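You operate a simulated robot arm through the tools that you are given. There is no shell and no other tool.

The job below is to be done with a simulated robot arm. You get a single attempt, and the scene is never put back.

JOB
Lift the strainer out when the tea has its full colour, then put the lid on.
Fine: three pushes of the pump first, teapot off the drip tray; strainer into the black bowl before the tea turns dark; spill nothing.
Where things are to end (x, y in the base frame): glass teapot within 60 mm of [380, 110].

The check looks at the end state, three seconds after you hand in, the way a careful person would. Anything else that was tipped, shoved, dropped, spilled or broken makes it a failure. A push-on lid holds only when it is set on centred and level and pressed home; a screw cap is set on level and turned clockwise until tight.

ROBOT AND FRAMES
A 6-joint arm with a two-finger parallel gripper, fixed in place. Base frame: the origin is at the foot of the arm, x ahead of it, y to its left, z up; the work surface is at about z = 800. Units: mm, degrees, N and s.
With the tool pointing down near the work surface it reaches from about 240 to 640 mm from the base axis. Its first joint turns from -66.0 to 66.0 degrees. Payload 2.7 kg.
Tool frame: the origin (TCP) lies between the finger pads and is the grasp point; the fingertips stand 23 mm ahead of it; z points along the fingers, y is the line along which they close. The gripper opens to 94 mm. The fingers are 38 mm wide and 10 mm thick; the gripper's body (54 by 96 mm) begins 39 mm behind the TCP.
Orientation is that of the tool frame in the base frame, as a unit quaternion [x, y, z, w]. With the fingers straight down and closing along the base's y, the tool's x points along the base's -x, its y along +y and its z along -z.

CONTROLS
- The arm moves only by the tool send_rows. Its arguments are lists of equal length, an entry for each row: "delta_pos": the shift along the base's x, y, z in mm, a list of three; "rot": the turn, a rotation vector about the base's x, y, z in degrees, a list of three; "claw": the opening, from 0 (shut) to 1 (fully open). In form: {"delta_pos": [[x, y, z], ...], "rot": [[wx, wy, wz], ...], "claw": [claw, ...]}. A call has 1 to 20 rows; each row is the pose to reach, as a shift and turn from the pose commanded when the call began. A row lasts 0.2 s, in which the tool goes at most 50 mm and 8.6 degrees; a call with a longer step from one row to the next is refused whole, and so is a gripper value outside its range. A pose out of reach is approached as far as the arm can. The call stops where the force on the tool passes 70 N (or 10 N more than at its start, if that is more) or the arm is blocked; 0.2 s more then pass. The fingers move at their own pace (about 45 mm/s each) and stop on an object; they squeeze with about 32 N. The grip force told is the motor's: it shows also when the fingers shut on nothing. Time passes only in rows, and 0.2 s behind the last, so rows that repeat a pose let the fingers close. The reply holds the time, the measured pose of the TCP, the force on the tool along the base axes, the opening and the grip force, in the units named above and with some noise, with the torque about the TCP (base axes, N m) and any sound that the robot's microphone picked up.
- Cameras (640 x 400 px; columns grow to the right, rows downward): "scene" is fixed at [58.6, -440.1, 1392.2]; the picture's right is [0.77, -0.64, 0.00], its down [-0.47, -0.56, -0.68] and it looks along [0.43, 0.52, -0.73] (base axes); focal length 214 px, centre (320, 200). "wrist" rides on the gripper at [87, 16, -74] in the tool frame; the picture's right is [-0.18, 0.98, 0.00], its down [-0.58, -0.11, -0.81] and it looks along [-0.79, -0.15, 0.59] (tool axes); focal length 243 px, centre (320, 200). There is no depth. A picture from a camera that has moved, and an enlarged one, comes with that camera's place and axes in the base frame and with its lens. The place of the scene camera against the robot may be out by one fixed shift of up to 18 mm in any direction.
- capture(camera): a new picture of that camera. No time passes.
- inspect(camera, box): a new picture of the part [left, top, right, bottom] of that camera's present view, enlarged. No time passes.
- finish_job(): hands the job in; it is judged then, once.

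Places have to be worked out from the pictures, the camera data and where the tool is seen. Open the gripper and draw the arm clear of the work before you hand the job in, unless the task says otherwise.

The tools are called by a JSON object that holds its "method" and its "body". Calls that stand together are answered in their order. send_rows: Moves the arm, as the interface text tells. Its arguments: {"type":"object","properties":{"delta_pos":{"type":"array"},"rot":{"type":"array"},"claw":{"type":"array"}},"required":["delta_pos","rot","claw"]} The other tools are called the same way: capture (camera) takes a picture; inspect (camera, box) takes an enlarged picture of a part of a camera's view; finish_job () hands the job in.

At the start:

```text
time_s: 0.0
tool_pos: [370.6, 133.4, 1248.4]
tcp_rot: [0.0, 1.0, 0.0, 0.001]
ft_force: [-0.1, 0.1, 0.1]
ft_torque: [-0.01, 0.0, -0.01]
gripper_width: 94.0
gripper_force: 0.1
```

scene: 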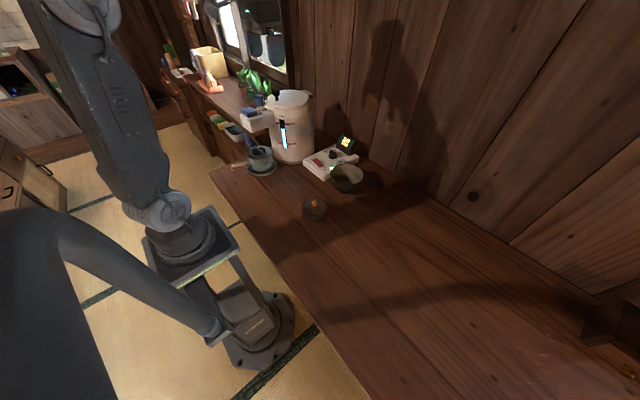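
wrist: 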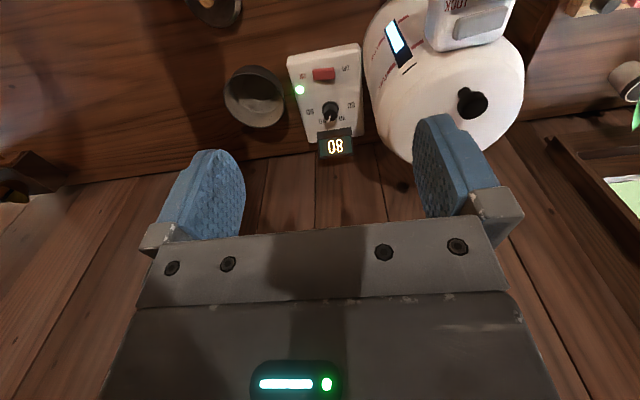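

I'll begin by looking closely at the scene around the pump pot, teapot, control box and bowl.

{"method": "inspect", "body": {"camera": "scene", "box": [220, 70, 380, 230]}}

{"method": "inspect", "body": {"camera": "wrist", "box": [200, 0, 540, 180]}}

{"method": "capture", "body": {"camera": "scene"}}

```text
2.50 times, centred on (300, 150) of scene
camera zoom: at [58.6, -440.1, 1392.2], right [0.77, -0.64, 0.0], down [-0.47, -0.56, -0.68], along [0.43, 0.52, -0.73], focal length 536 px, centre (370, 325)
```

zoom: 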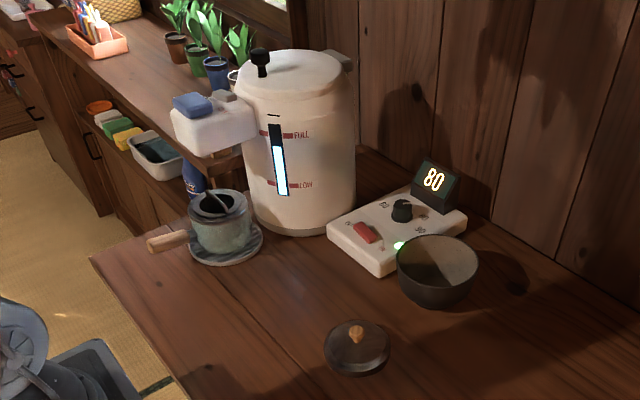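

```text
1.88 times, centred on (370, 90) of wrist
camera zoom: at [281.9, 148.4, 1321.2], right [0.18, 0.98, 0.0], down [0.58, -0.11, 0.81], along [0.79, -0.15, -0.59], focal length 457 px, centre (226, 407)
```

zoom: 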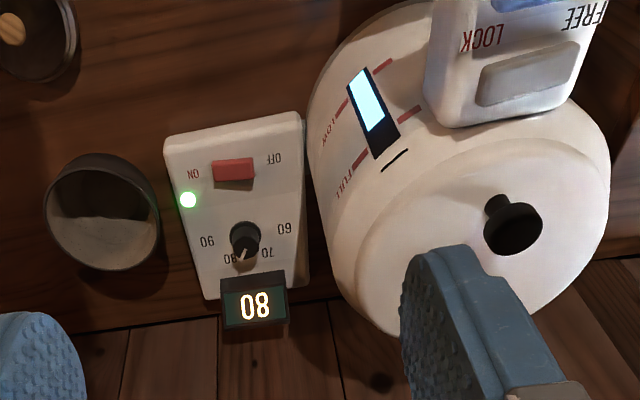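

```text
taken
```

scene: 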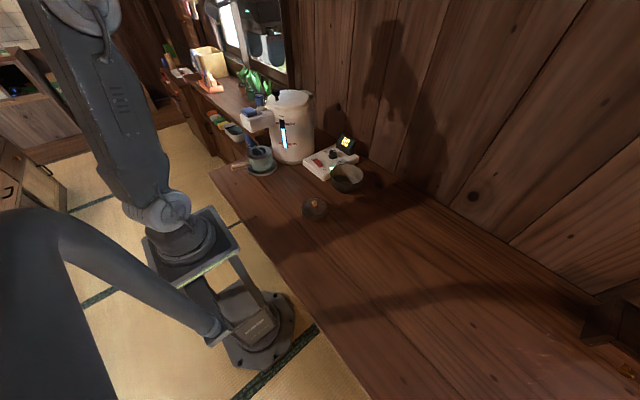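

The pot has a LOCK/FREE part, so I'll zoom in further on it, on the teapot, and on the small objects.

{"method": "inspect", "body": {"camera": "scene", "box": [236, 84, 326, 140]}}

{"method": "inspect", "body": {"camera": "scene", "box": [225, 130, 305, 180]}}

{"method": "inspect", "body": {"camera": "scene", "box": [295, 130, 375, 225]}}

{"method": "inspect", "body": {"camera": "wrist", "box": [360, 0, 540, 110]}}

```text
7.11 times, centred on (281, 112) of scene
camera zoom: at [58.6, -440.1, 1392.2], right [0.77, -0.64, 0.0], down [-0.47, -0.56, -0.68], along [0.43, 0.52, -0.73], focal length 1525 px, centre (597, 826)
```

zoom: 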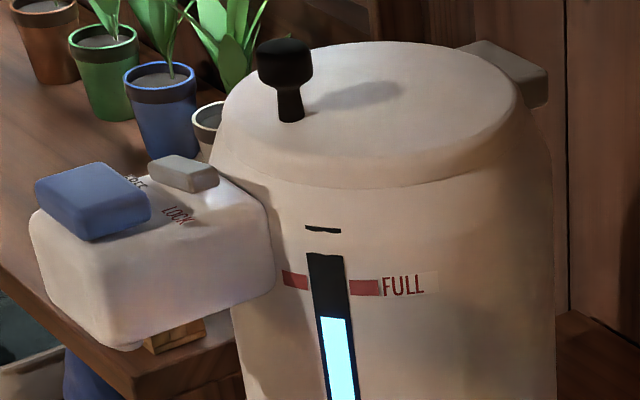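

```text
8.00 times, centred on (265, 155) of scene
camera zoom: at [58.6, -440.1, 1392.2], right [0.77, -0.64, 0.0], down [-0.47, -0.56, -0.68], along [0.43, 0.52, -0.73], focal length 1716 px, centre (760, 560)
```

zoom: 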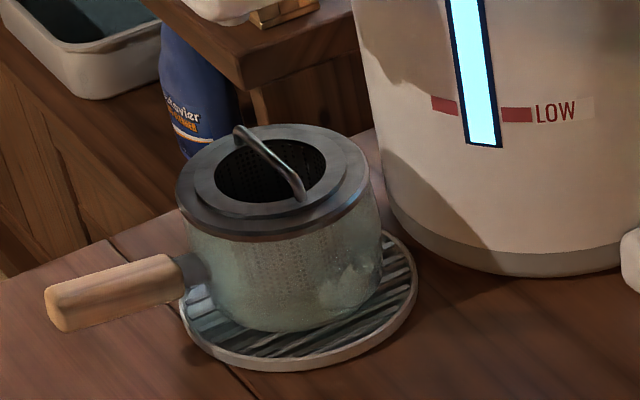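

```text
4.21 times, centred on (335, 178) of scene
camera zoom: at [58.6, -440.1, 1392.2], right [0.77, -0.64, 0.0], down [-0.47, -0.56, -0.68], along [0.43, 0.52, -0.73], focal length 903 px, centre (257, 295)
```

zoom: 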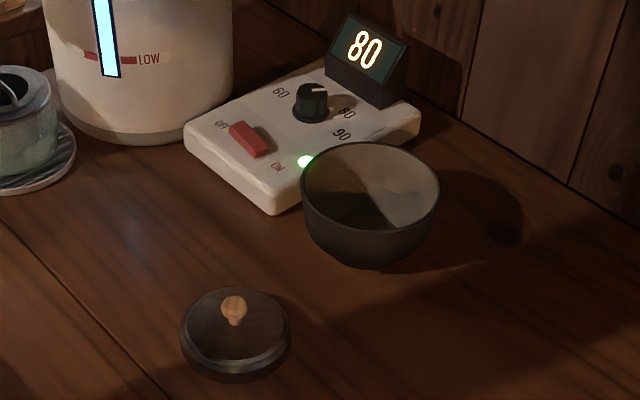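

```text
3.56 times, centred on (450, 55) of wrist
camera zoom: at [281.9, 148.4, 1321.2], right [0.18, 0.98, 0.0], down [0.58, -0.11, 0.81], along [0.79, -0.15, -0.59], focal length 863 px, centre (-142, 716)
```

zoom: 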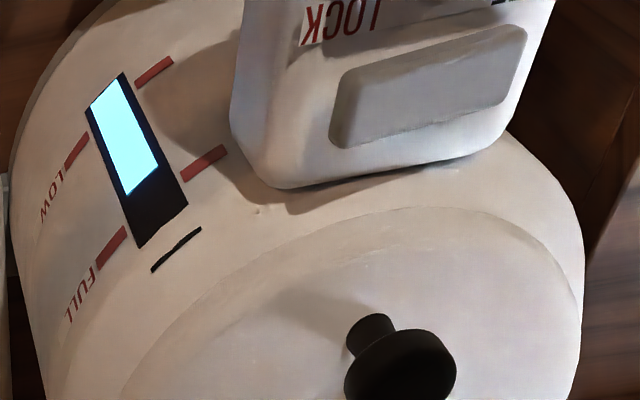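

I estimate the pump pot at about (495, 290) with its spout head reaching toward −x, the teapot at about (332, 293), the lid at about (358, −48) and the bowl at about (536, −26). I'll move the wrist camera back and left for a clearer view of the spout head and teapot, staying well above everything.

{"method": "send_rows", "body": {"delta_pos": [[-30, 17, -20], [-60, 34, -40], [-90, 50, -60], [-120, 67, -80]], "rot": [[0, 0, 0], [0, 0, 0], [0, 0, 0], [0, 0, 0]], "claw": [1, 1, 1, 1]}}

{"method": "capture", "body": {"camera": "wrist"}}

{"method": "inspect", "body": {"camera": "wrist", "box": [320, 0, 560, 150]}}

```text
time_s: 1.0
tool_pos: [247.3, 197.9, 1167.1]
tcp_rot: [0.0, 1.0, 0.001, 0.002]
ft_force: [0.4, -0.5, 0.4]
ft_torque: [0.0, 0.02, -0.01]
gripper_width: 93.6
gripper_force: 0.0
```

```text
taken
camera wrist: at [161.2, 214.5, 1241.3], right [0.18, 0.98, 0.0], down [0.58, -0.11, 0.81], along [0.79, -0.15, -0.59], focal length 243 px, centre (320, 200)
```

wrist: 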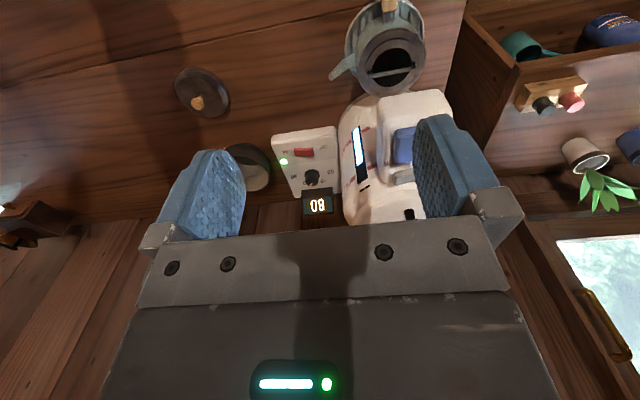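

```text
2.67 times, centred on (440, 75) of wrist
camera zoom: at [161.2, 214.5, 1241.3], right [0.18, 0.98, 0.0], down [0.58, -0.11, 0.81], along [0.79, -0.15, -0.59], focal length 647 px, centre (0, 533)
```

zoom: 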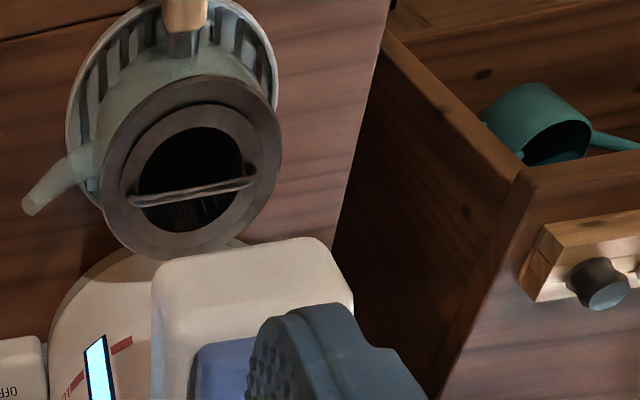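

The teapot sits under the spout with its handle pointing toward the base (−x), and the strainer's wire arch runs roughly along y. I'll shift left so the pot head lies between the fingers in the wrist view.

{"method": "send_rows", "body": {"delta_pos": [[0, 30, 0], [0, 60, 0], [0, 90, 0]], "rot": [[0, 0, 0], [0, 0, 0], [0, 0, 0]], "claw": [1, 1, 1]}}

{"method": "capture", "body": {"camera": "wrist"}}

{"method": "inspect", "body": {"camera": "wrist", "box": [230, 90, 420, 210]}}

{"method": "inspect", "body": {"camera": "wrist", "box": [230, 0, 420, 120]}}

```text
time_s: 1.8
tool_pos: [249.2, 290.4, 1166.7]
tcp_rot: [0.0, 1.0, 0.0, 0.001]
ft_force: [-0.9, -0.5, 0.4]
ft_torque: [0.02, 0.03, 0.01]
gripper_width: 94.1
gripper_force: 0.1
```

```text
taken
camera wrist: at [162.3, 306.1, 1240.3], right [0.18, 0.98, 0.0], down [0.58, -0.11, 0.81], along [0.79, -0.15, -0.59], focal length 243 px, centre (320, 200)
```

wrist: 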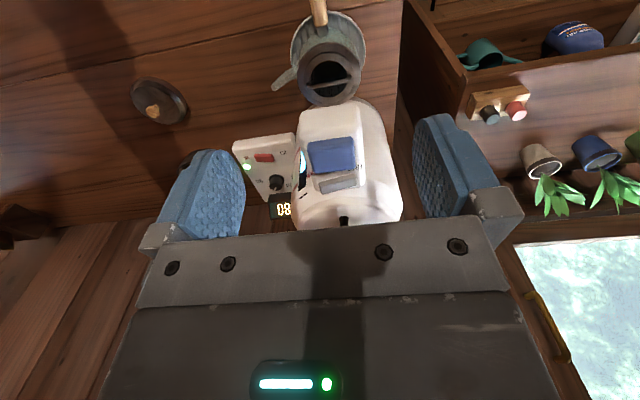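

```text
3.33 times, centred on (325, 150) of wrist
camera zoom: at [162.3, 306.1, 1240.3], right [0.18, 0.98, 0.0], down [0.58, -0.11, 0.81], along [0.79, -0.15, -0.59], focal length 809 px, centre (303, 367)
```

zoom: 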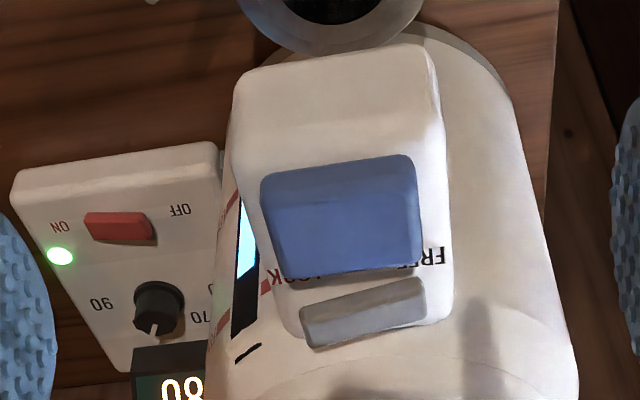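

```text
3.33 times, centred on (325, 60) of wrist
camera zoom: at [162.3, 306.1, 1240.3], right [0.18, 0.98, 0.0], down [0.58, -0.11, 0.81], along [0.79, -0.15, -0.59], focal length 809 px, centre (303, 667)
```

zoom: 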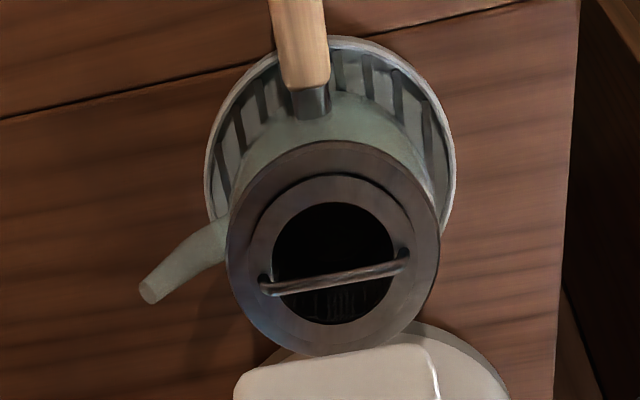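

Triangulating the wrist views puts the blue key at about (347, 284, 1045), the grey bar at about (400, 286, 1041) and the teapot rim at about (343, 285, 875), with the arch along y. I can't tell yet whether the pump is locked, so I'll tilt the camera downward over the head to see it better.

{"method": "send_rows", "body": {"delta_pos": [[32, -4, -2], [64, -8, -5], [98, -12, -10], [130, -15, -18]], "rot": [[0, 6.25, 0], [0, 12.5, 0], [0, 18.75, 0], [0, 25, 0]], "claw": [1, 1, 1, 1]}}

{"method": "capture", "body": {"camera": "wrist"}}

{"method": "inspect", "body": {"camera": "wrist", "box": [220, 60, 420, 220]}}

```text
time_s: 2.8
tool_pos: [379.7, 274.7, 1149.2]
tcp_rot: [-0.001, 0.977, 0.001, -0.215]
ft_force: [0.0, 0.5, 0.0]
ft_torque: [-0.03, 0.01, 0.02]
gripper_width: 94.0
gripper_force: 0.1
```

```text
taken
camera wrist: at [331.5, 290.2, 1252.4], right [0.17, 0.98, -0.08], down [0.87, -0.11, 0.48], along [0.47, -0.15, -0.87], focal length 243 px, centre (320, 200)
```

wrist: 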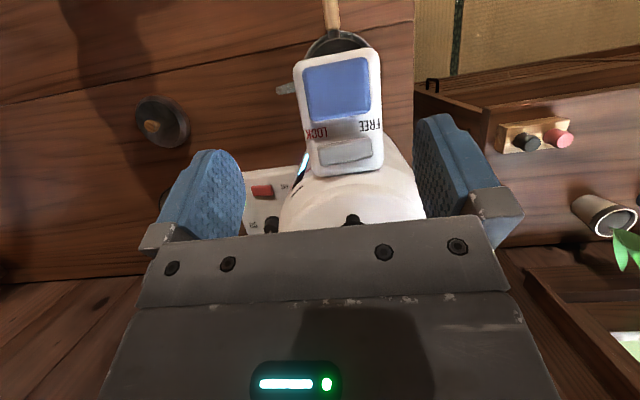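

```text
2.50 times, centred on (320, 140) of wrist
camera zoom: at [331.5, 290.2, 1252.4], right [0.17, 0.98, -0.08], down [0.87, -0.11, 0.48], along [0.47, -0.15, -0.87], focal length 606 px, centre (320, 350)
```

zoom: 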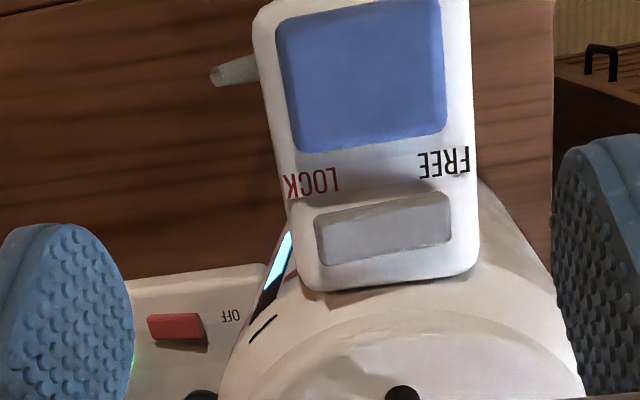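

The grey bar sits between the LOCK and FREE legends. I'll zoom in more to see whether it is a slider or a rocker, and which way it sits.

{"method": "inspect", "body": {"camera": "wrist", "box": [295, 100, 395, 185]}}

{"method": "inspect", "body": {"camera": "scene", "box": [238, 98, 282, 126]}}

{"method": "inspect", "body": {"camera": "wrist", "box": [270, 0, 400, 80]}}

```text
4.71 times, centred on (345, 142) of wrist
camera zoom: at [331.5, 290.2, 1252.4], right [0.17, 0.98, -0.08], down [0.87, -0.11, 0.48], along [0.47, -0.15, -0.87], focal length 1142 px, centre (202, 471)
```

zoom: 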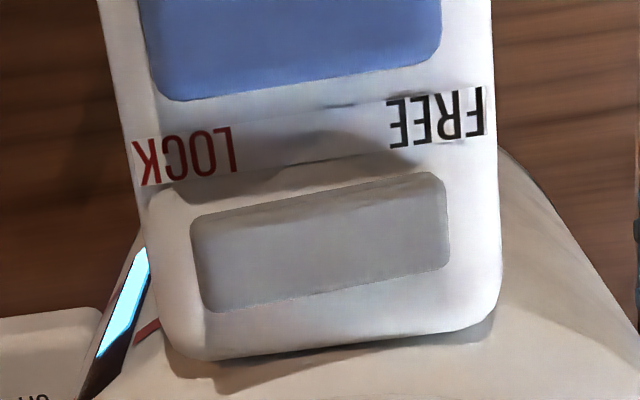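

```text
14.29 times, centred on (260, 112) of scene
camera zoom: at [58.5, -440.1, 1392.2], right [0.77, -0.64, 0.0], down [-0.47, -0.56, -0.68], along [0.43, 0.52, -0.73], focal length 3064 px, centre (1177, 1457)
```

zoom: 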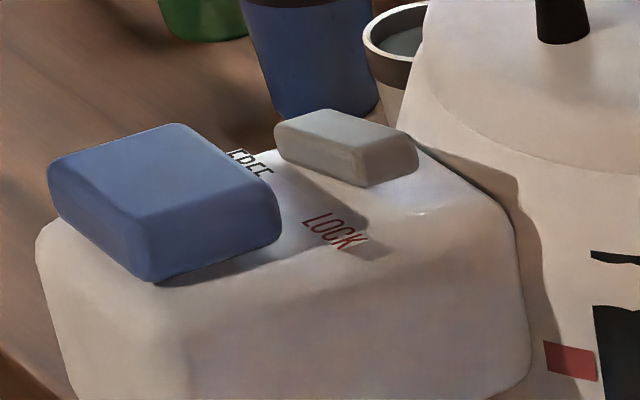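

```text
4.92 times, centred on (335, 40) of wrist
camera zoom: at [331.5, 290.2, 1252.4], right [0.17, 0.98, -0.08], down [0.87, -0.11, 0.48], along [0.47, -0.15, -0.87], focal length 1194 px, centre (246, 988)
```

zoom: 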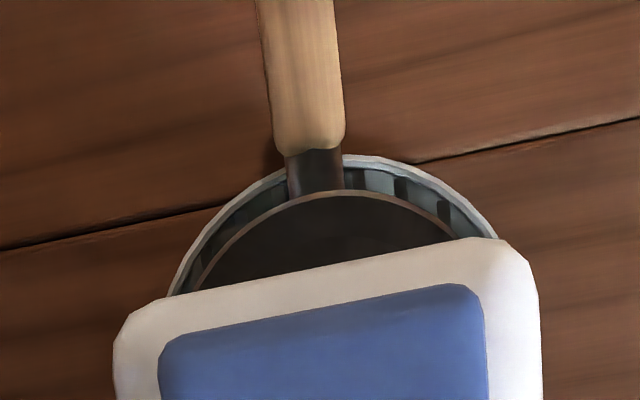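

The bar looks roughly centred between the legends, so only a test press will show whether it's locked. Before any water flows I'll survey the lid and bowl so the later moves are quick, swinging over toward y = −50 with the tool vertical again.

{"method": "send_rows", "body": {"delta_pos": [[-10, -40, 0], [-20, -80, -5], [-30, -120, -15], [-40, -160, -25], [-50, -200, -35], [-60, -240, -50], [-70, -282, -60], [-80, -325, -70]], "rot": [[0, -3.1, 0], [0, -6.3, 0], [0, -9.4, 0], [0, -12.5, 0], [0, -15.6, 0], [0, -18.8, 0], [0, -22, 0], [0, -25, 0]], "claw": [1, 1, 1, 1, 1, 1, 1, 1]}}

{"method": "capture", "body": {"camera": "wrist"}}

{"method": "inspect", "body": {"camera": "wrist", "box": [220, 0, 460, 220]}}

{"method": "inspect", "body": {"camera": "scene", "box": [225, 130, 305, 180]}}

```text
time_s: 4.6
tool_pos: [297.6, -51.0, 1082.2]
tcp_rot: [-0.001, 1.0, 0.0, 0.001]
ft_force: [-0.3, -0.1, -0.6]
ft_torque: [0.0, 0.01, 0.0]
gripper_width: 94.1
gripper_force: 0.1
```

```text
taken
camera wrist: at [210.4, -35.3, 1154.4], right [0.18, 0.98, 0.0], down [0.58, -0.11, 0.81], along [0.79, -0.15, -0.59], focal length 243 px, centre (320, 200)
```

wrist: 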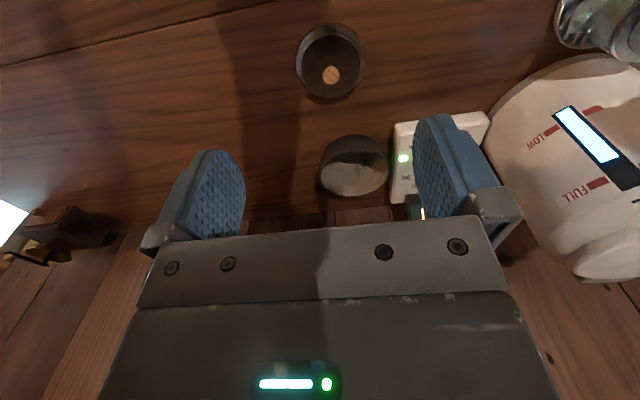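

```text
1.82 times, centred on (340, 110) of wrist
camera zoom: at [210.4, -35.3, 1154.4], right [0.18, 0.98, 0.0], down [0.58, -0.11, 0.81], along [0.79, -0.15, -0.59], focal length 441 px, centre (284, 364)
```

zoom: 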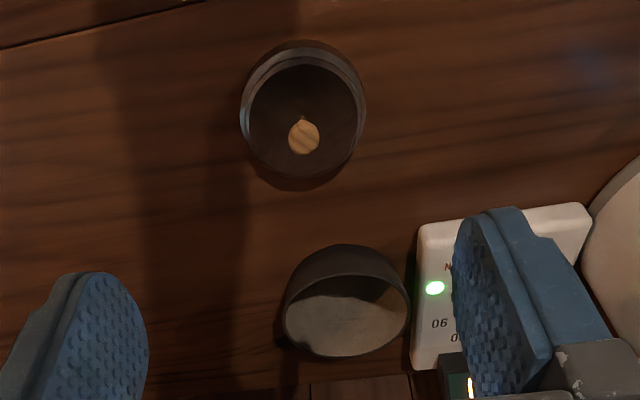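

```text
8.00 times, centred on (265, 155) of scene
camera zoom: at [58.6, -440.0, 1392.2], right [0.77, -0.64, 0.0], down [-0.47, -0.56, -0.68], along [0.43, 0.52, -0.73], focal length 1716 px, centre (760, 560)
```

zoom: 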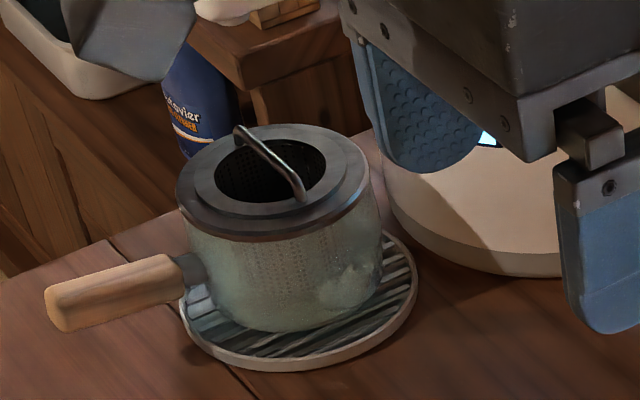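

The lid is at about (368, −51) and roughly 95 mm wide, and the bowl is at about (531, −33), 120 mm across and some 65–70 mm high. Next I'll close the gripper and go above the blue pump key at about (348, 285, top z ≈ 1044) for a careful test press.

{"method": "send_rows", "body": {"delta_pos": [[5, 40, 20], [10, 80, 30], [16, 125, 40], [22, 170, 45], [28, 215, 45], [35, 260, 45], [42, 300, 40], [47.5, 335, 30], [47.5, 335, 15]], "rot": [[0, 0, 0], [0, 0, 0], [0, 0, 0], [0, 0, 0], [0, 0, 0], [0, 0, 0], [0, 0, 0], [0, 0, 0], [0, 0, 0]], "claw": [0, 0, 0, 0, 0, 0, 0, 0, 0]}}

{"method": "capture", "body": {"camera": "wrist"}}

{"method": "inspect", "body": {"camera": "scene", "box": [220, 70, 340, 150]}}

```text
time_s: 6.6
tool_pos: [347.1, 286.1, 1093.7]
tcp_rot: [0.0, 1.0, 0.0, 0.0]
ft_force: [0.2, -0.4, 0.5]
ft_torque: [-0.01, 0.02, 0.01]
gripper_width: 0.2
gripper_force: 31.3
```

```text
taken
camera wrist: at [259.8, 301.7, 1168.1], right [0.18, 0.98, 0.0], down [0.58, -0.11, 0.81], along [0.79, -0.15, -0.59], focal length 243 px, centre (320, 200)
```

wrist: 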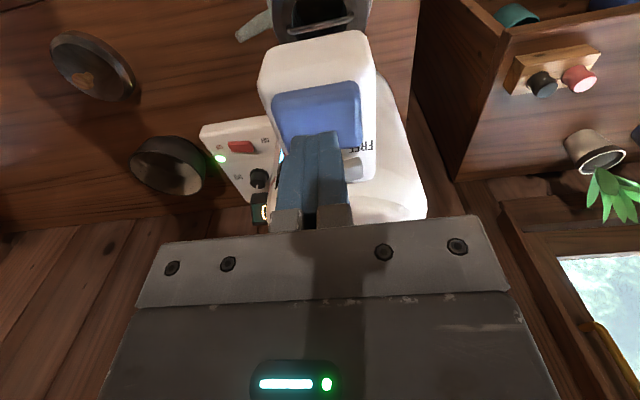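

```text
5.00 times, centred on (280, 110) of scene
camera zoom: at [58.6, -440.0, 1392.2], right [0.77, -0.64, 0.0], down [-0.47, -0.56, -0.68], along [0.43, 0.52, -0.73], focal length 1072 px, centre (520, 650)
```

zoom: 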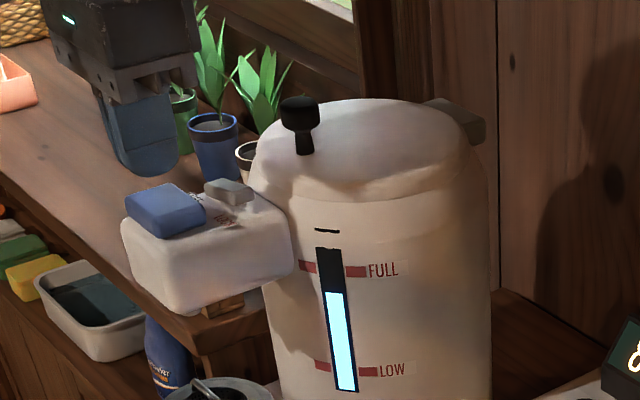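

The closed fingertips hang about 26 mm above the blue key and line up with it. I'll descend in small steps and watch the force.

{"method": "send_rows", "body": {"delta_pos": [[0, 0, -10], [0, 0, -18], [0, 0, -22], [0, 0, -25], [0, 0, -28]], "rot": [[0, 0, 0], [0, 0, 0], [0, 0, 0], [0, 0, 0], [0, 0, 0]], "claw": [0, 0, 0, 0, 0]}}

{"method": "capture", "body": {"camera": "wrist"}}

```text
time_s: 7.8
tool_pos: [347.2, 284.7, 1066.0]
tcp_rot: [0.0, 1.0, 0.001, 0.002]
ft_force: [-1.7, -0.8, 6.8]
ft_torque: [-0.01, 0.17, 0.02]
gripper_width: 0.1
gripper_force: 31.8
```

```text
taken
camera wrist: at [259.5, 300.4, 1140.1], right [0.18, 0.98, 0.0], down [0.58, -0.11, 0.81], along [0.79, -0.15, -0.59], focal length 243 px, centre (320, 200)
```

wrist: 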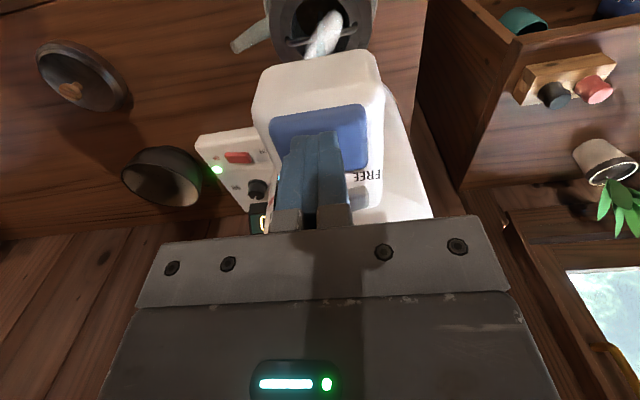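

Water is already streaming at 6.8 N, so the pump is free and this is push one. I'll complete the stroke and then release fully so it counts once.

{"method": "send_rows", "body": {"delta_pos": [[0, 0, -4], [0, 0, -7], [0, 0, 0], [0, 0, 12]], "rot": [[0, 0, 0], [0, 0, 0], [0, 0, 0], [0, 0, 0]], "claw": [0, 0, 0, 0]}}

{"method": "inspect", "body": {"camera": "scene", "box": [225, 100, 305, 180]}}

{"method": "capture", "body": {"camera": "wrist"}}

```text
time_s: 8.8
tool_pos: [346.0, 283.7, 1076.8]
tcp_rot: [-0.001, 1.0, -0.001, -0.001]
ft_force: [1.0, 0.8, -0.4]
ft_torque: [0.01, -0.02, 0.02]
gripper_width: 0.0
gripper_force: 31.4
```

```text
5.00 times, centred on (265, 140) of scene
camera zoom: at [58.6, -440.1, 1392.2], right [0.77, -0.64, 0.0], down [-0.47, -0.56, -0.68], along [0.43, 0.52, -0.73], focal length 1072 px, centre (595, 500)
```

zoom: 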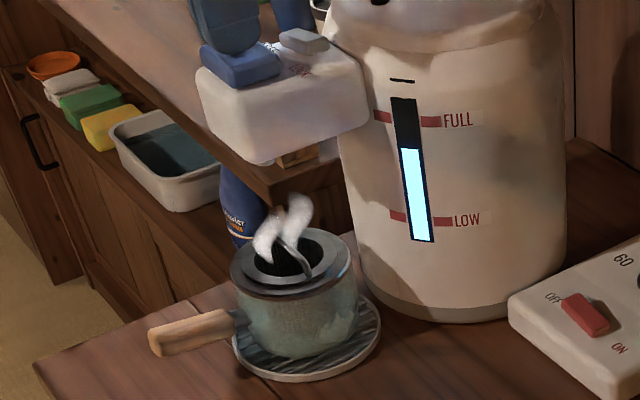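

```text
taken
camera wrist: at [259.4, 299.7, 1150.9], right [0.18, 0.98, 0.0], down [0.58, -0.11, 0.81], along [0.79, -0.15, -0.59], focal length 243 px, centre (320, 200)
```

wrist: 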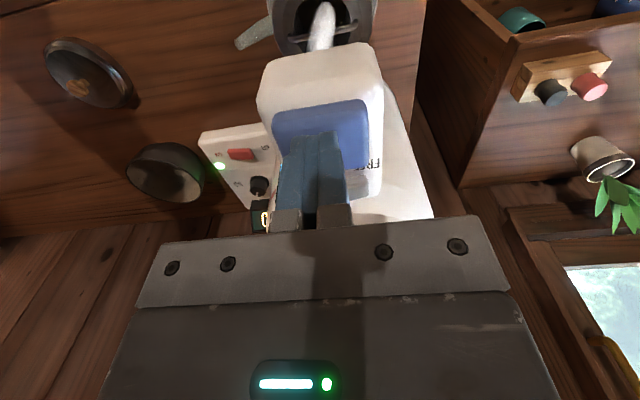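

Steam is rising from the teapot and the gauge dropped a little. I'll zoom in on the gauge to get a reference before push two.

{"method": "inspect", "body": {"camera": "scene", "box": [268, 116, 308, 148]}}

{"method": "inspect", "body": {"camera": "scene", "box": [235, 140, 285, 175]}}

{"method": "inspect", "body": {"camera": "wrist", "box": [230, 0, 410, 110]}}

```text
12.50 times, centred on (288, 132) of scene
camera zoom: at [58.6, -440.1, 1392.2], right [0.77, -0.64, 0.0], down [-0.47, -0.56, -0.68], along [0.43, 0.52, -0.73], focal length 2681 px, centre (720, 1050)
```

zoom: 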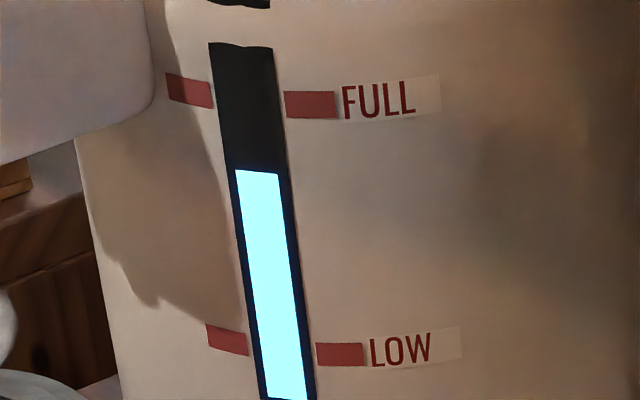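

```text
11.43 times, centred on (260, 158) of scene
camera zoom: at [58.6, -440.1, 1392.2], right [0.77, -0.64, 0.0], down [-0.47, -0.56, -0.68], along [0.43, 0.52, -0.73], focal length 2451 px, centre (1006, 686)
```

zoom: 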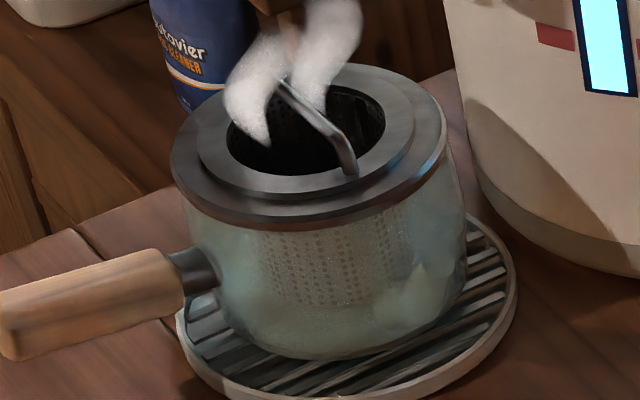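

```text
3.56 times, centred on (320, 55) of wrist
camera zoom: at [259.4, 299.7, 1150.9], right [0.18, 0.98, 0.0], down [0.58, -0.11, 0.81], along [0.79, -0.15, -0.59], focal length 863 px, centre (320, 716)
```

zoom: 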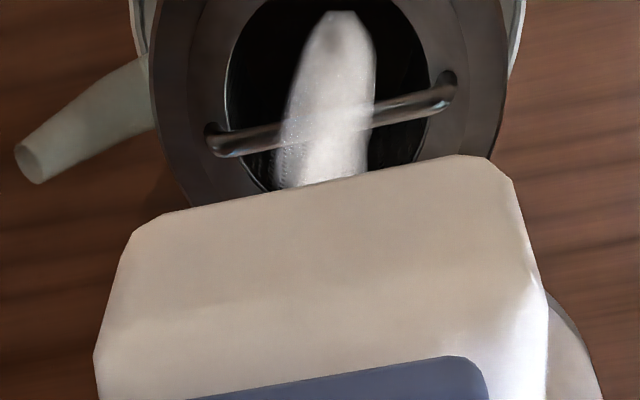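

The gauge fill is now about 0.30 of the way from FULL to LOW, down from about 0.23. Push two goes to the same depth plus a bit, and I'll read the force at the bottom.

{"method": "send_rows", "body": {"delta_pos": [[0, 0, -11], [0, 0, -16], [0, 0, -20], [0, 0, -20]], "rot": [[0, 0, 0], [0, 0, 0], [0, 0, 0], [0, 0, 0]], "claw": [0, 0, 0, 0]}}

{"method": "inspect", "body": {"camera": "scene", "box": [268, 116, 308, 148]}}

{"method": "inspect", "body": {"camera": "scene", "box": [225, 90, 305, 170]}}

```text
time_s: 9.8
tool_pos: [346.5, 284.0, 1060.6]
tcp_rot: [0.001, 1.0, 0.001, 0.003]
ft_force: [-10.6, -10.3, 32.4]
ft_torque: [-0.23, 0.46, 0.06]
gripper_width: 0.1
gripper_force: 32.1
```

```text
12.50 times, centred on (288, 132) of scene
camera zoom: at [57.9, -440.7, 1392.0], right [0.77, -0.64, 0.0], down [-0.47, -0.56, -0.68], along [0.43, 0.52, -0.73], focal length 2681 px, centre (720, 1050)
```

zoom: 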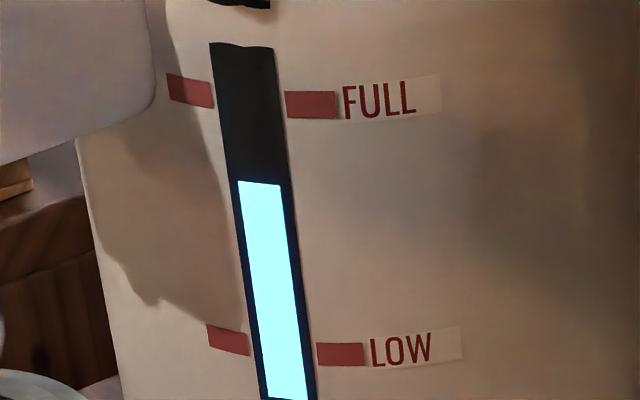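

```text
5.00 times, centred on (265, 130) of scene
camera zoom: at [57.9, -440.7, 1392.0], right [0.77, -0.64, 0.0], down [-0.47, -0.56, -0.68], along [0.43, 0.52, -0.73], focal length 1072 px, centre (595, 550)
```

zoom: 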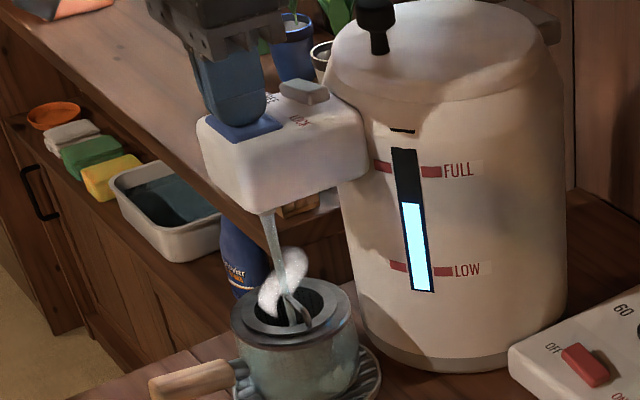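

The key has bottomed (32 N) and the stream is clearly flowing into the strainer. I'll release now and check the gauge.

{"method": "send_rows", "body": {"delta_pos": [[0, 0, 8], [0, 0, 20]], "rot": [[0, 0, 0], [0, 0, 0]], "claw": [0, 0]}}

{"method": "inspect", "body": {"camera": "scene", "box": [268, 116, 308, 148]}}

{"method": "inspect", "body": {"camera": "scene", "box": [225, 90, 305, 170]}}

```text
time_s: 10.4
tool_pos: [346.2, 286.0, 1078.2]
tcp_rot: [0.0, 1.0, 0.0, 0.0]
ft_force: [-0.1, -0.5, -0.3]
ft_torque: [-0.03, 0.01, -0.02]
gripper_width: 0.0
gripper_force: 31.8
```

```text
12.50 times, centred on (288, 132) of scene
camera zoom: at [58.6, -440.1, 1392.2], right [0.77, -0.64, 0.0], down [-0.47, -0.56, -0.68], along [0.43, 0.52, -0.73], focal length 2681 px, centre (720, 1050)
```

zoom: 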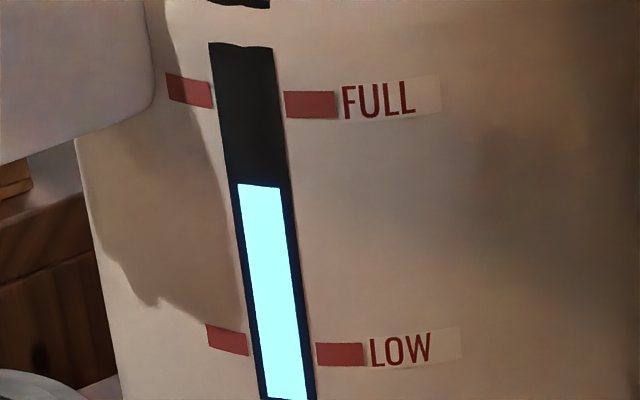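

```text
5.00 times, centred on (265, 130) of scene
camera zoom: at [58.6, -440.1, 1392.2], right [0.77, -0.64, 0.0], down [-0.47, -0.56, -0.68], along [0.43, 0.52, -0.73], focal length 1072 px, centre (595, 550)
```

zoom: 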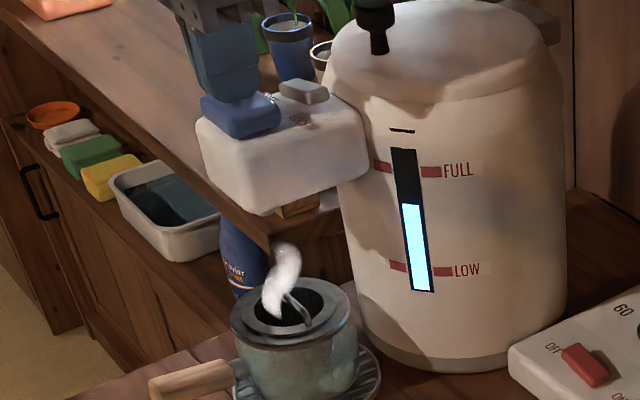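

Each push lowered the gauge by the same amount (about 14–15 px), so two equal pushes are done. Now push three, then I lift off, back away and come down behind the spout toward the teapot handle with the gripper open and tilted.

{"method": "send_rows", "body": {"delta_pos": [[0, 0, -11], [0, 0, -16], [0, 0, -20], [0, 0, -20], [0, 0, -20], [0, 0, 8], [-15, 0, 40], [-55, 0, 50], [-95, 0, 25], [-113, 0, -20], [-113, 0, -65], [-113, 0, -112], [-113, 0, -155]], "rot": [[0, 0, 0], [0, 0, 0], [0, 0, 0], [0, 0, 0], [0, 0, 0], [0, 0, 0], [0, 0, 0], [0, -6, 0], [0, -12, 0], [0, -18, 0], [0, -20, 0], [0, -20, 0], [0, -20, 0]], "claw": [0, 0, 0, 0, 0, 0, 0.3, 0.6, 0.65, 0.65, 0.65, 0.65, 0.65]}}

{"method": "inspect", "body": {"camera": "scene", "box": [268, 116, 308, 148]}}

{"method": "inspect", "body": {"camera": "scene", "box": [220, 110, 300, 180]}}

{"method": "capture", "body": {"camera": "wrist"}}

```text
time_s: 13.2
tool_pos: [236.8, 284.6, 922.7]
tcp_rot: [-0.001, 0.985, 0.001, 0.174]
ft_force: [0.2, -0.2, 0.3]
ft_torque: [-0.01, -0.02, 0.0]
gripper_width: 61.0
gripper_force: 0.1
out of reach, approached as far as the arm can: row 10, 11, 12, 13
```

```text
12.50 times, centred on (288, 132) of scene
camera zoom: at [58.5, -440.1, 1392.2], right [0.77, -0.64, 0.0], down [-0.47, -0.56, -0.68], along [0.43, 0.52, -0.73], focal length 2681 px, centre (720, 1050)
```

zoom: 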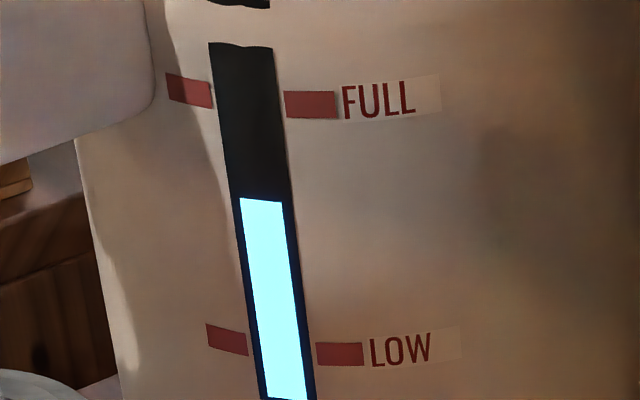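

```text
5.71 times, centred on (260, 145) of scene
camera zoom: at [58.5, -440.1, 1392.2], right [0.77, -0.64, 0.0], down [-0.47, -0.56, -0.68], along [0.43, 0.52, -0.73], focal length 1226 px, centre (663, 514)
```

zoom: 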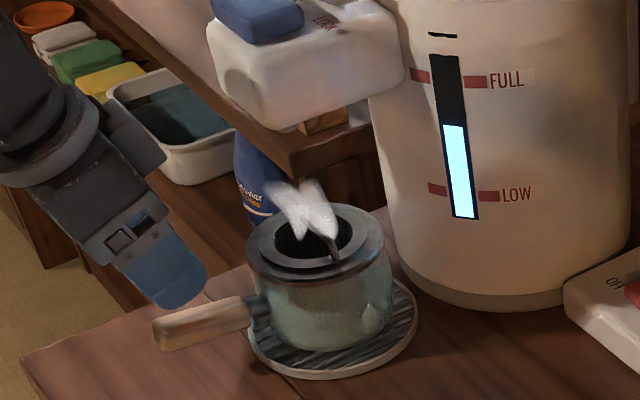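

```text
taken
camera wrist: at [129.7, 300.6, 962.4], right [0.17, 0.98, 0.06], down [0.27, -0.11, 0.96], along [0.95, -0.15, -0.28], focal length 243 px, centre (320, 200)
```

wrist: 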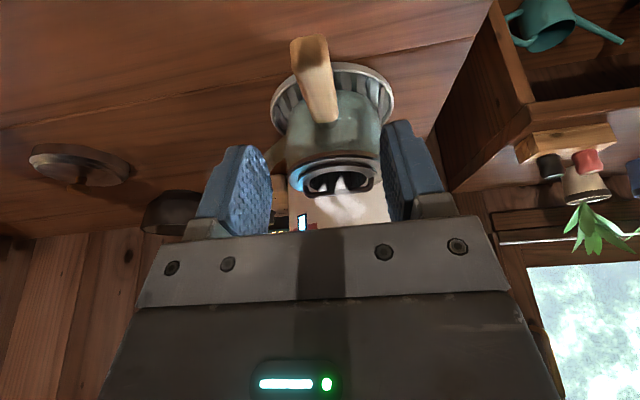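

The gauge fell another 15 px, so all three pushes are in. The handle lies along x at y≈284, so I'll lower onto it, aiming the TCP at about (256, 284.5, 848).

{"method": "send_rows", "body": {"delta_pos": [[7, 0, -25], [14, -0.5, -50], [21, -0.5, -76]], "rot": [[0, 0, 0], [0, 0, 0], [0, 0, 0]], "claw": [0.65, 0.65, 0.65]}}

{"method": "capture", "body": {"camera": "wrist"}}

{"method": "inspect", "body": {"camera": "scene", "box": [225, 130, 305, 180]}}

```text
time_s: 14.0
tool_pos: [257.7, 283.0, 848.1]
tcp_rot: [0.0, 0.985, 0.001, 0.174]
ft_force: [-0.5, 0.6, -0.3]
ft_torque: [0.03, 0.01, 0.01]
gripper_width: 61.0
gripper_force: 0.0
```

```text
taken
camera wrist: at [150.8, 298.4, 887.5], right [0.17, 0.98, 0.06], down [0.27, -0.11, 0.96], along [0.95, -0.15, -0.28], focal length 243 px, centre (320, 200)
```

wrist: 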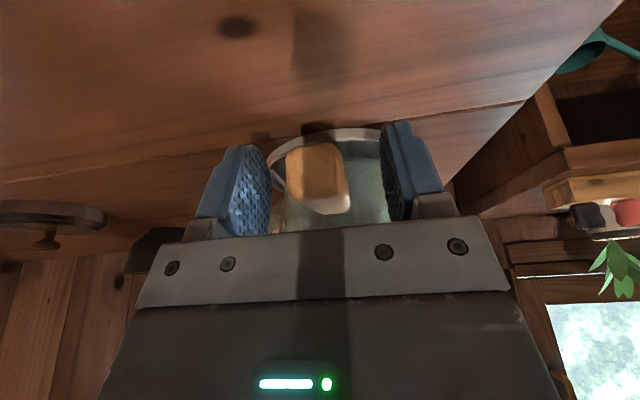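

```text
8.00 times, centred on (265, 155) of scene
camera zoom: at [58.5, -440.1, 1392.2], right [0.77, -0.64, 0.0], down [-0.47, -0.56, -0.68], along [0.43, 0.52, -0.73], focal length 1716 px, centre (760, 560)
```

zoom: 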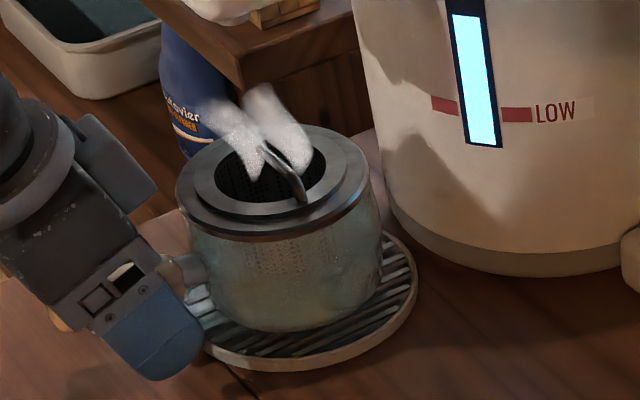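

The handle end sits between the fingers, a couple of mm toward +y and yawed about 3°. I'll make that small correction and close the grip.

{"method": "send_rows", "body": {"delta_pos": [[0, 1.9, 3], [0, 1.9, 3], [0, 1.9, 3], [0, 1.9, 3], [0, 1.9, 3]], "rot": [[0, 0, -3], [0, 0, -3], [0, 0, -3], [0, 0, -3], [0, 0, -3]], "claw": [0.6, 0, 0, 0, 0]}}

{"method": "capture", "body": {"camera": "wrist"}}

{"method": "inspect", "body": {"camera": "scene", "box": [225, 130, 305, 180]}}

```text
time_s: 15.2
tool_pos: [256.9, 285.0, 850.6]
tcp_rot: [0.026, 0.984, -0.004, 0.174]
ft_force: [0.4, -1.0, 0.7]
ft_torque: [-0.03, 0.06, -0.09]
gripper_width: 20.0
gripper_force: 32.2
```

```text
taken
camera wrist: at [150.9, 306.1, 890.0], right [0.22, 0.97, 0.06], down [0.26, -0.12, 0.96], along [0.94, -0.2, -0.28], focal length 243 px, centre (320, 200)
```

wrist: 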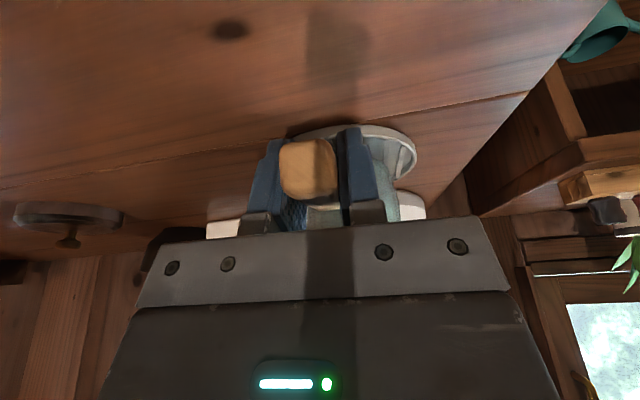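

```text
8.00 times, centred on (265, 155) of scene
camera zoom: at [58.5, -440.1, 1392.2], right [0.77, -0.64, 0.0], down [-0.47, -0.56, -0.68], along [0.43, 0.52, -0.73], focal length 1716 px, centre (760, 560)
```

zoom: 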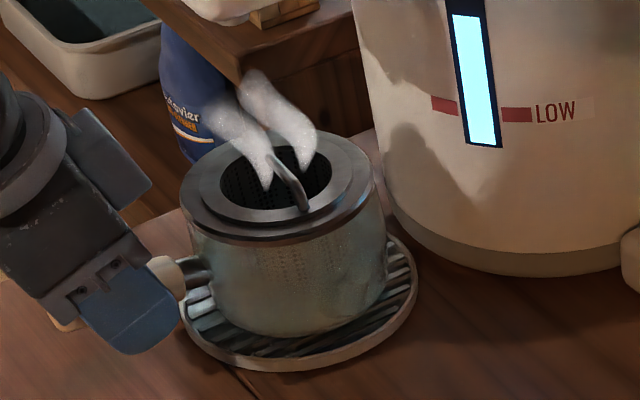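

The handle is gripped (20 mm, 32 N). I'll lift gently about 14 mm and check the teapot stays level.

{"method": "send_rows", "body": {"delta_pos": [[0, 0, 3], [0, 0, 6], [0, 0, 10], [0, 0, 14]], "rot": [[0, 0, 0], [0, 0, 0], [0, 0, 0], [0, 0, 0]], "claw": [0, 0, 0, 0]}}

{"method": "inspect", "body": {"camera": "scene", "box": [225, 130, 305, 180]}}

{"method": "capture", "body": {"camera": "wrist"}}

```text
time_s: 16.2
tool_pos: [258.2, 283.7, 863.2]
tcp_rot: [0.025, 0.984, -0.004, 0.174]
ft_force: [-0.8, -0.5, -5.1]
ft_torque: [0.02, 0.42, 0.0]
gripper_width: 19.9
gripper_force: 32.0
```

```text
8.00 times, centred on (265, 155) of scene
camera zoom: at [58.6, -440.0, 1392.2], right [0.77, -0.64, 0.0], down [-0.47, -0.56, -0.68], along [0.43, 0.52, -0.73], focal length 1716 px, centre (760, 560)
```

zoom: 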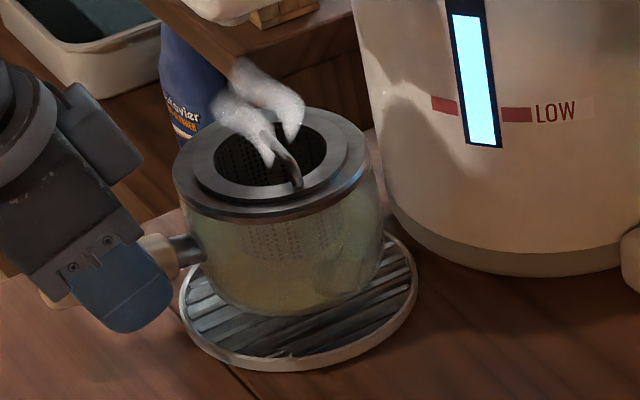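

```text
taken
camera wrist: at [150.7, 305.6, 903.9], right [0.22, 0.97, 0.06], down [0.26, -0.12, 0.96], along [0.94, -0.2, -0.28], focal length 243 px, centre (320, 200)
```

wrist: 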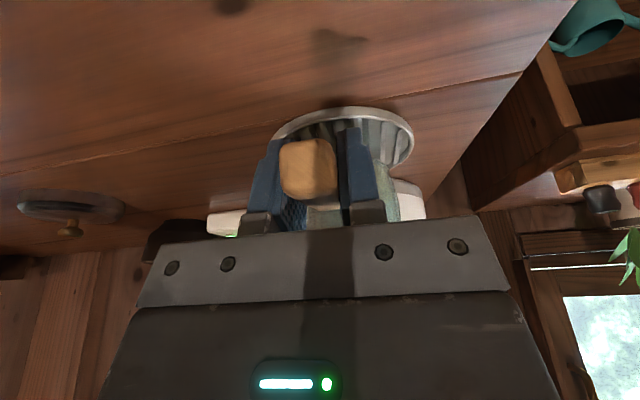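

The lift shows 5.1 N and the teapot is level, with the tea already turning yellow-green. I'll carry it smoothly off the tray along −y toward about (390, 105) and stop just above the table.

{"method": "send_rows", "body": {"delta_pos": [[0, -12, 2], [1, -32, 4], [4, -56, 5], [10, -82, 5], [18, -108, 5], [28, -132, 5], [37, -153, 4], [44, -168, 2], [47, -176, 0], [48, -179, -5], [48, -179, -10], [48, -179, -14]], "rot": [[0, 0, 0], [0, 0, 0], [0, 0, 0], [0, 0, 0], [0, 0, 0], [0, 0, 0], [0, 0, 0], [0, 0, 0], [0, 0, 0], [0, 0, 0], [0, 0, 0], [0, 0, 0]], "claw": [0, 0, 0, 0, 0, 0, 0, 0, 0, 0, 0, 0]}}

{"method": "inspect", "body": {"camera": "scene", "box": [250, 140, 350, 210]}}

{"method": "capture", "body": {"camera": "wrist"}}

```text
time_s: 18.8
tool_pos: [305.3, 103.2, 849.2]
tcp_rot: [0.026, 0.984, -0.005, 0.174]
ft_force: [-0.6, 0.7, -5.6]
ft_torque: [0.02, 0.39, 0.02]
gripper_width: 19.9
gripper_force: 31.5
```

```text
5.71 times, centred on (300, 175) of scene
camera zoom: at [58.6, -440.1, 1392.2], right [0.77, -0.64, 0.0], down [-0.47, -0.56, -0.68], along [0.43, 0.52, -0.73], focal length 1226 px, centre (434, 343)
```

zoom: 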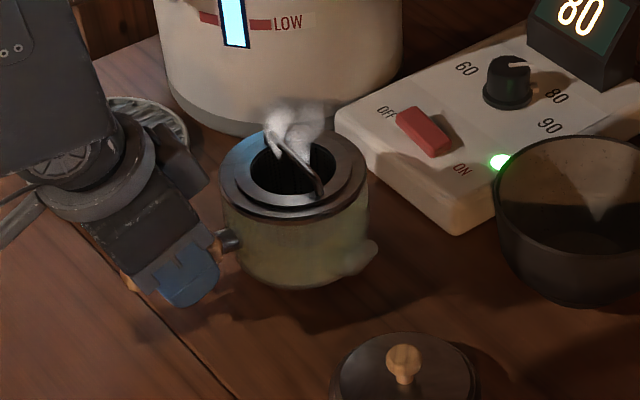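

```text
taken
camera wrist: at [199.4, 125.9, 889.0], right [0.22, 0.97, 0.06], down [0.26, -0.12, 0.96], along [0.94, -0.2, -0.28], focal length 243 px, centre (320, 200)
```

wrist: 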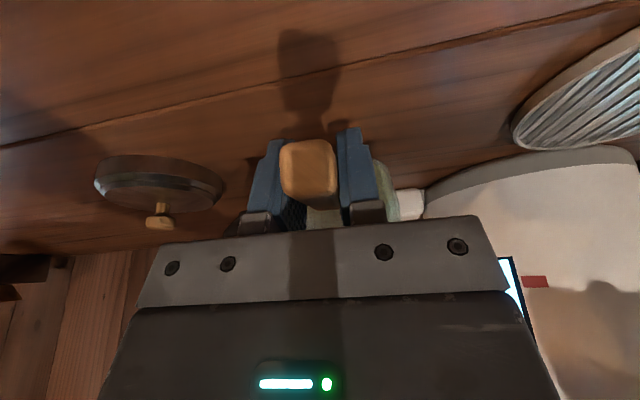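

The teapot hangs level just above the table near (392, 100), clear of the tray. I'll lower it in small steps until the table takes the weight.

{"method": "send_rows", "body": {"delta_pos": [[0, 0, -2], [0, 0, -4], [0, 0, -5.5]], "rot": [[0, 0, 0], [0, 0, 0], [0, 0, 0]], "claw": [0, 0, 0]}}

```text
time_s: 19.6
tool_pos: [306.1, 103.9, 844.7]
tcp_rot: [0.026, 0.984, -0.005, 0.175]
ft_force: [-0.2, 0.2, -6.2]
ft_torque: [0.05, 0.42, -0.01]
gripper_width: 19.9
gripper_force: 32.5
```

The weight is still fully on the gripper at z ≈ 844.7, so I'll keep lowering.

{"method": "send_rows", "body": {"delta_pos": [[0, 0, -2], [0, 0, -4]], "rot": [[0, 0, 0], [0, 0, 0]], "claw": [0, 0]}}

{"method": "inspect", "body": {"camera": "scene", "box": [250, 140, 350, 210]}}

```text
time_s: 20.2
tool_pos: [307.9, 104.3, 841.3]
tcp_rot: [0.025, 0.984, -0.003, 0.176]
ft_force: [-9.5, 1.3, 17.5]
ft_torque: [-0.16, -0.4, -0.07]
gripper_width: 19.8
gripper_force: 32.3
```

```text
5.71 times, centred on (300, 175) of scene
camera zoom: at [58.2, -440.1, 1392.2], right [0.77, -0.64, 0.0], down [-0.47, -0.56, -0.68], along [0.43, 0.52, -0.73], focal length 1226 px, centre (434, 343)
```

zoom: 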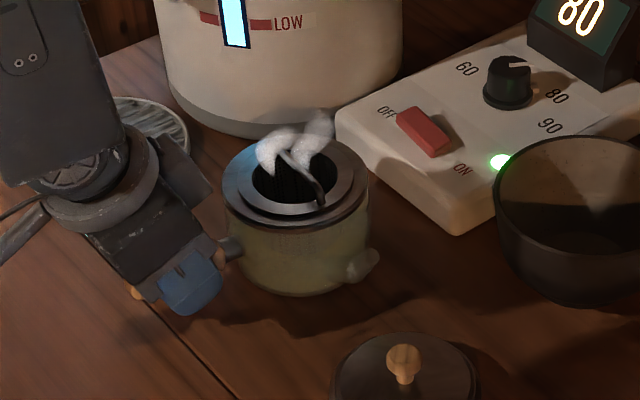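

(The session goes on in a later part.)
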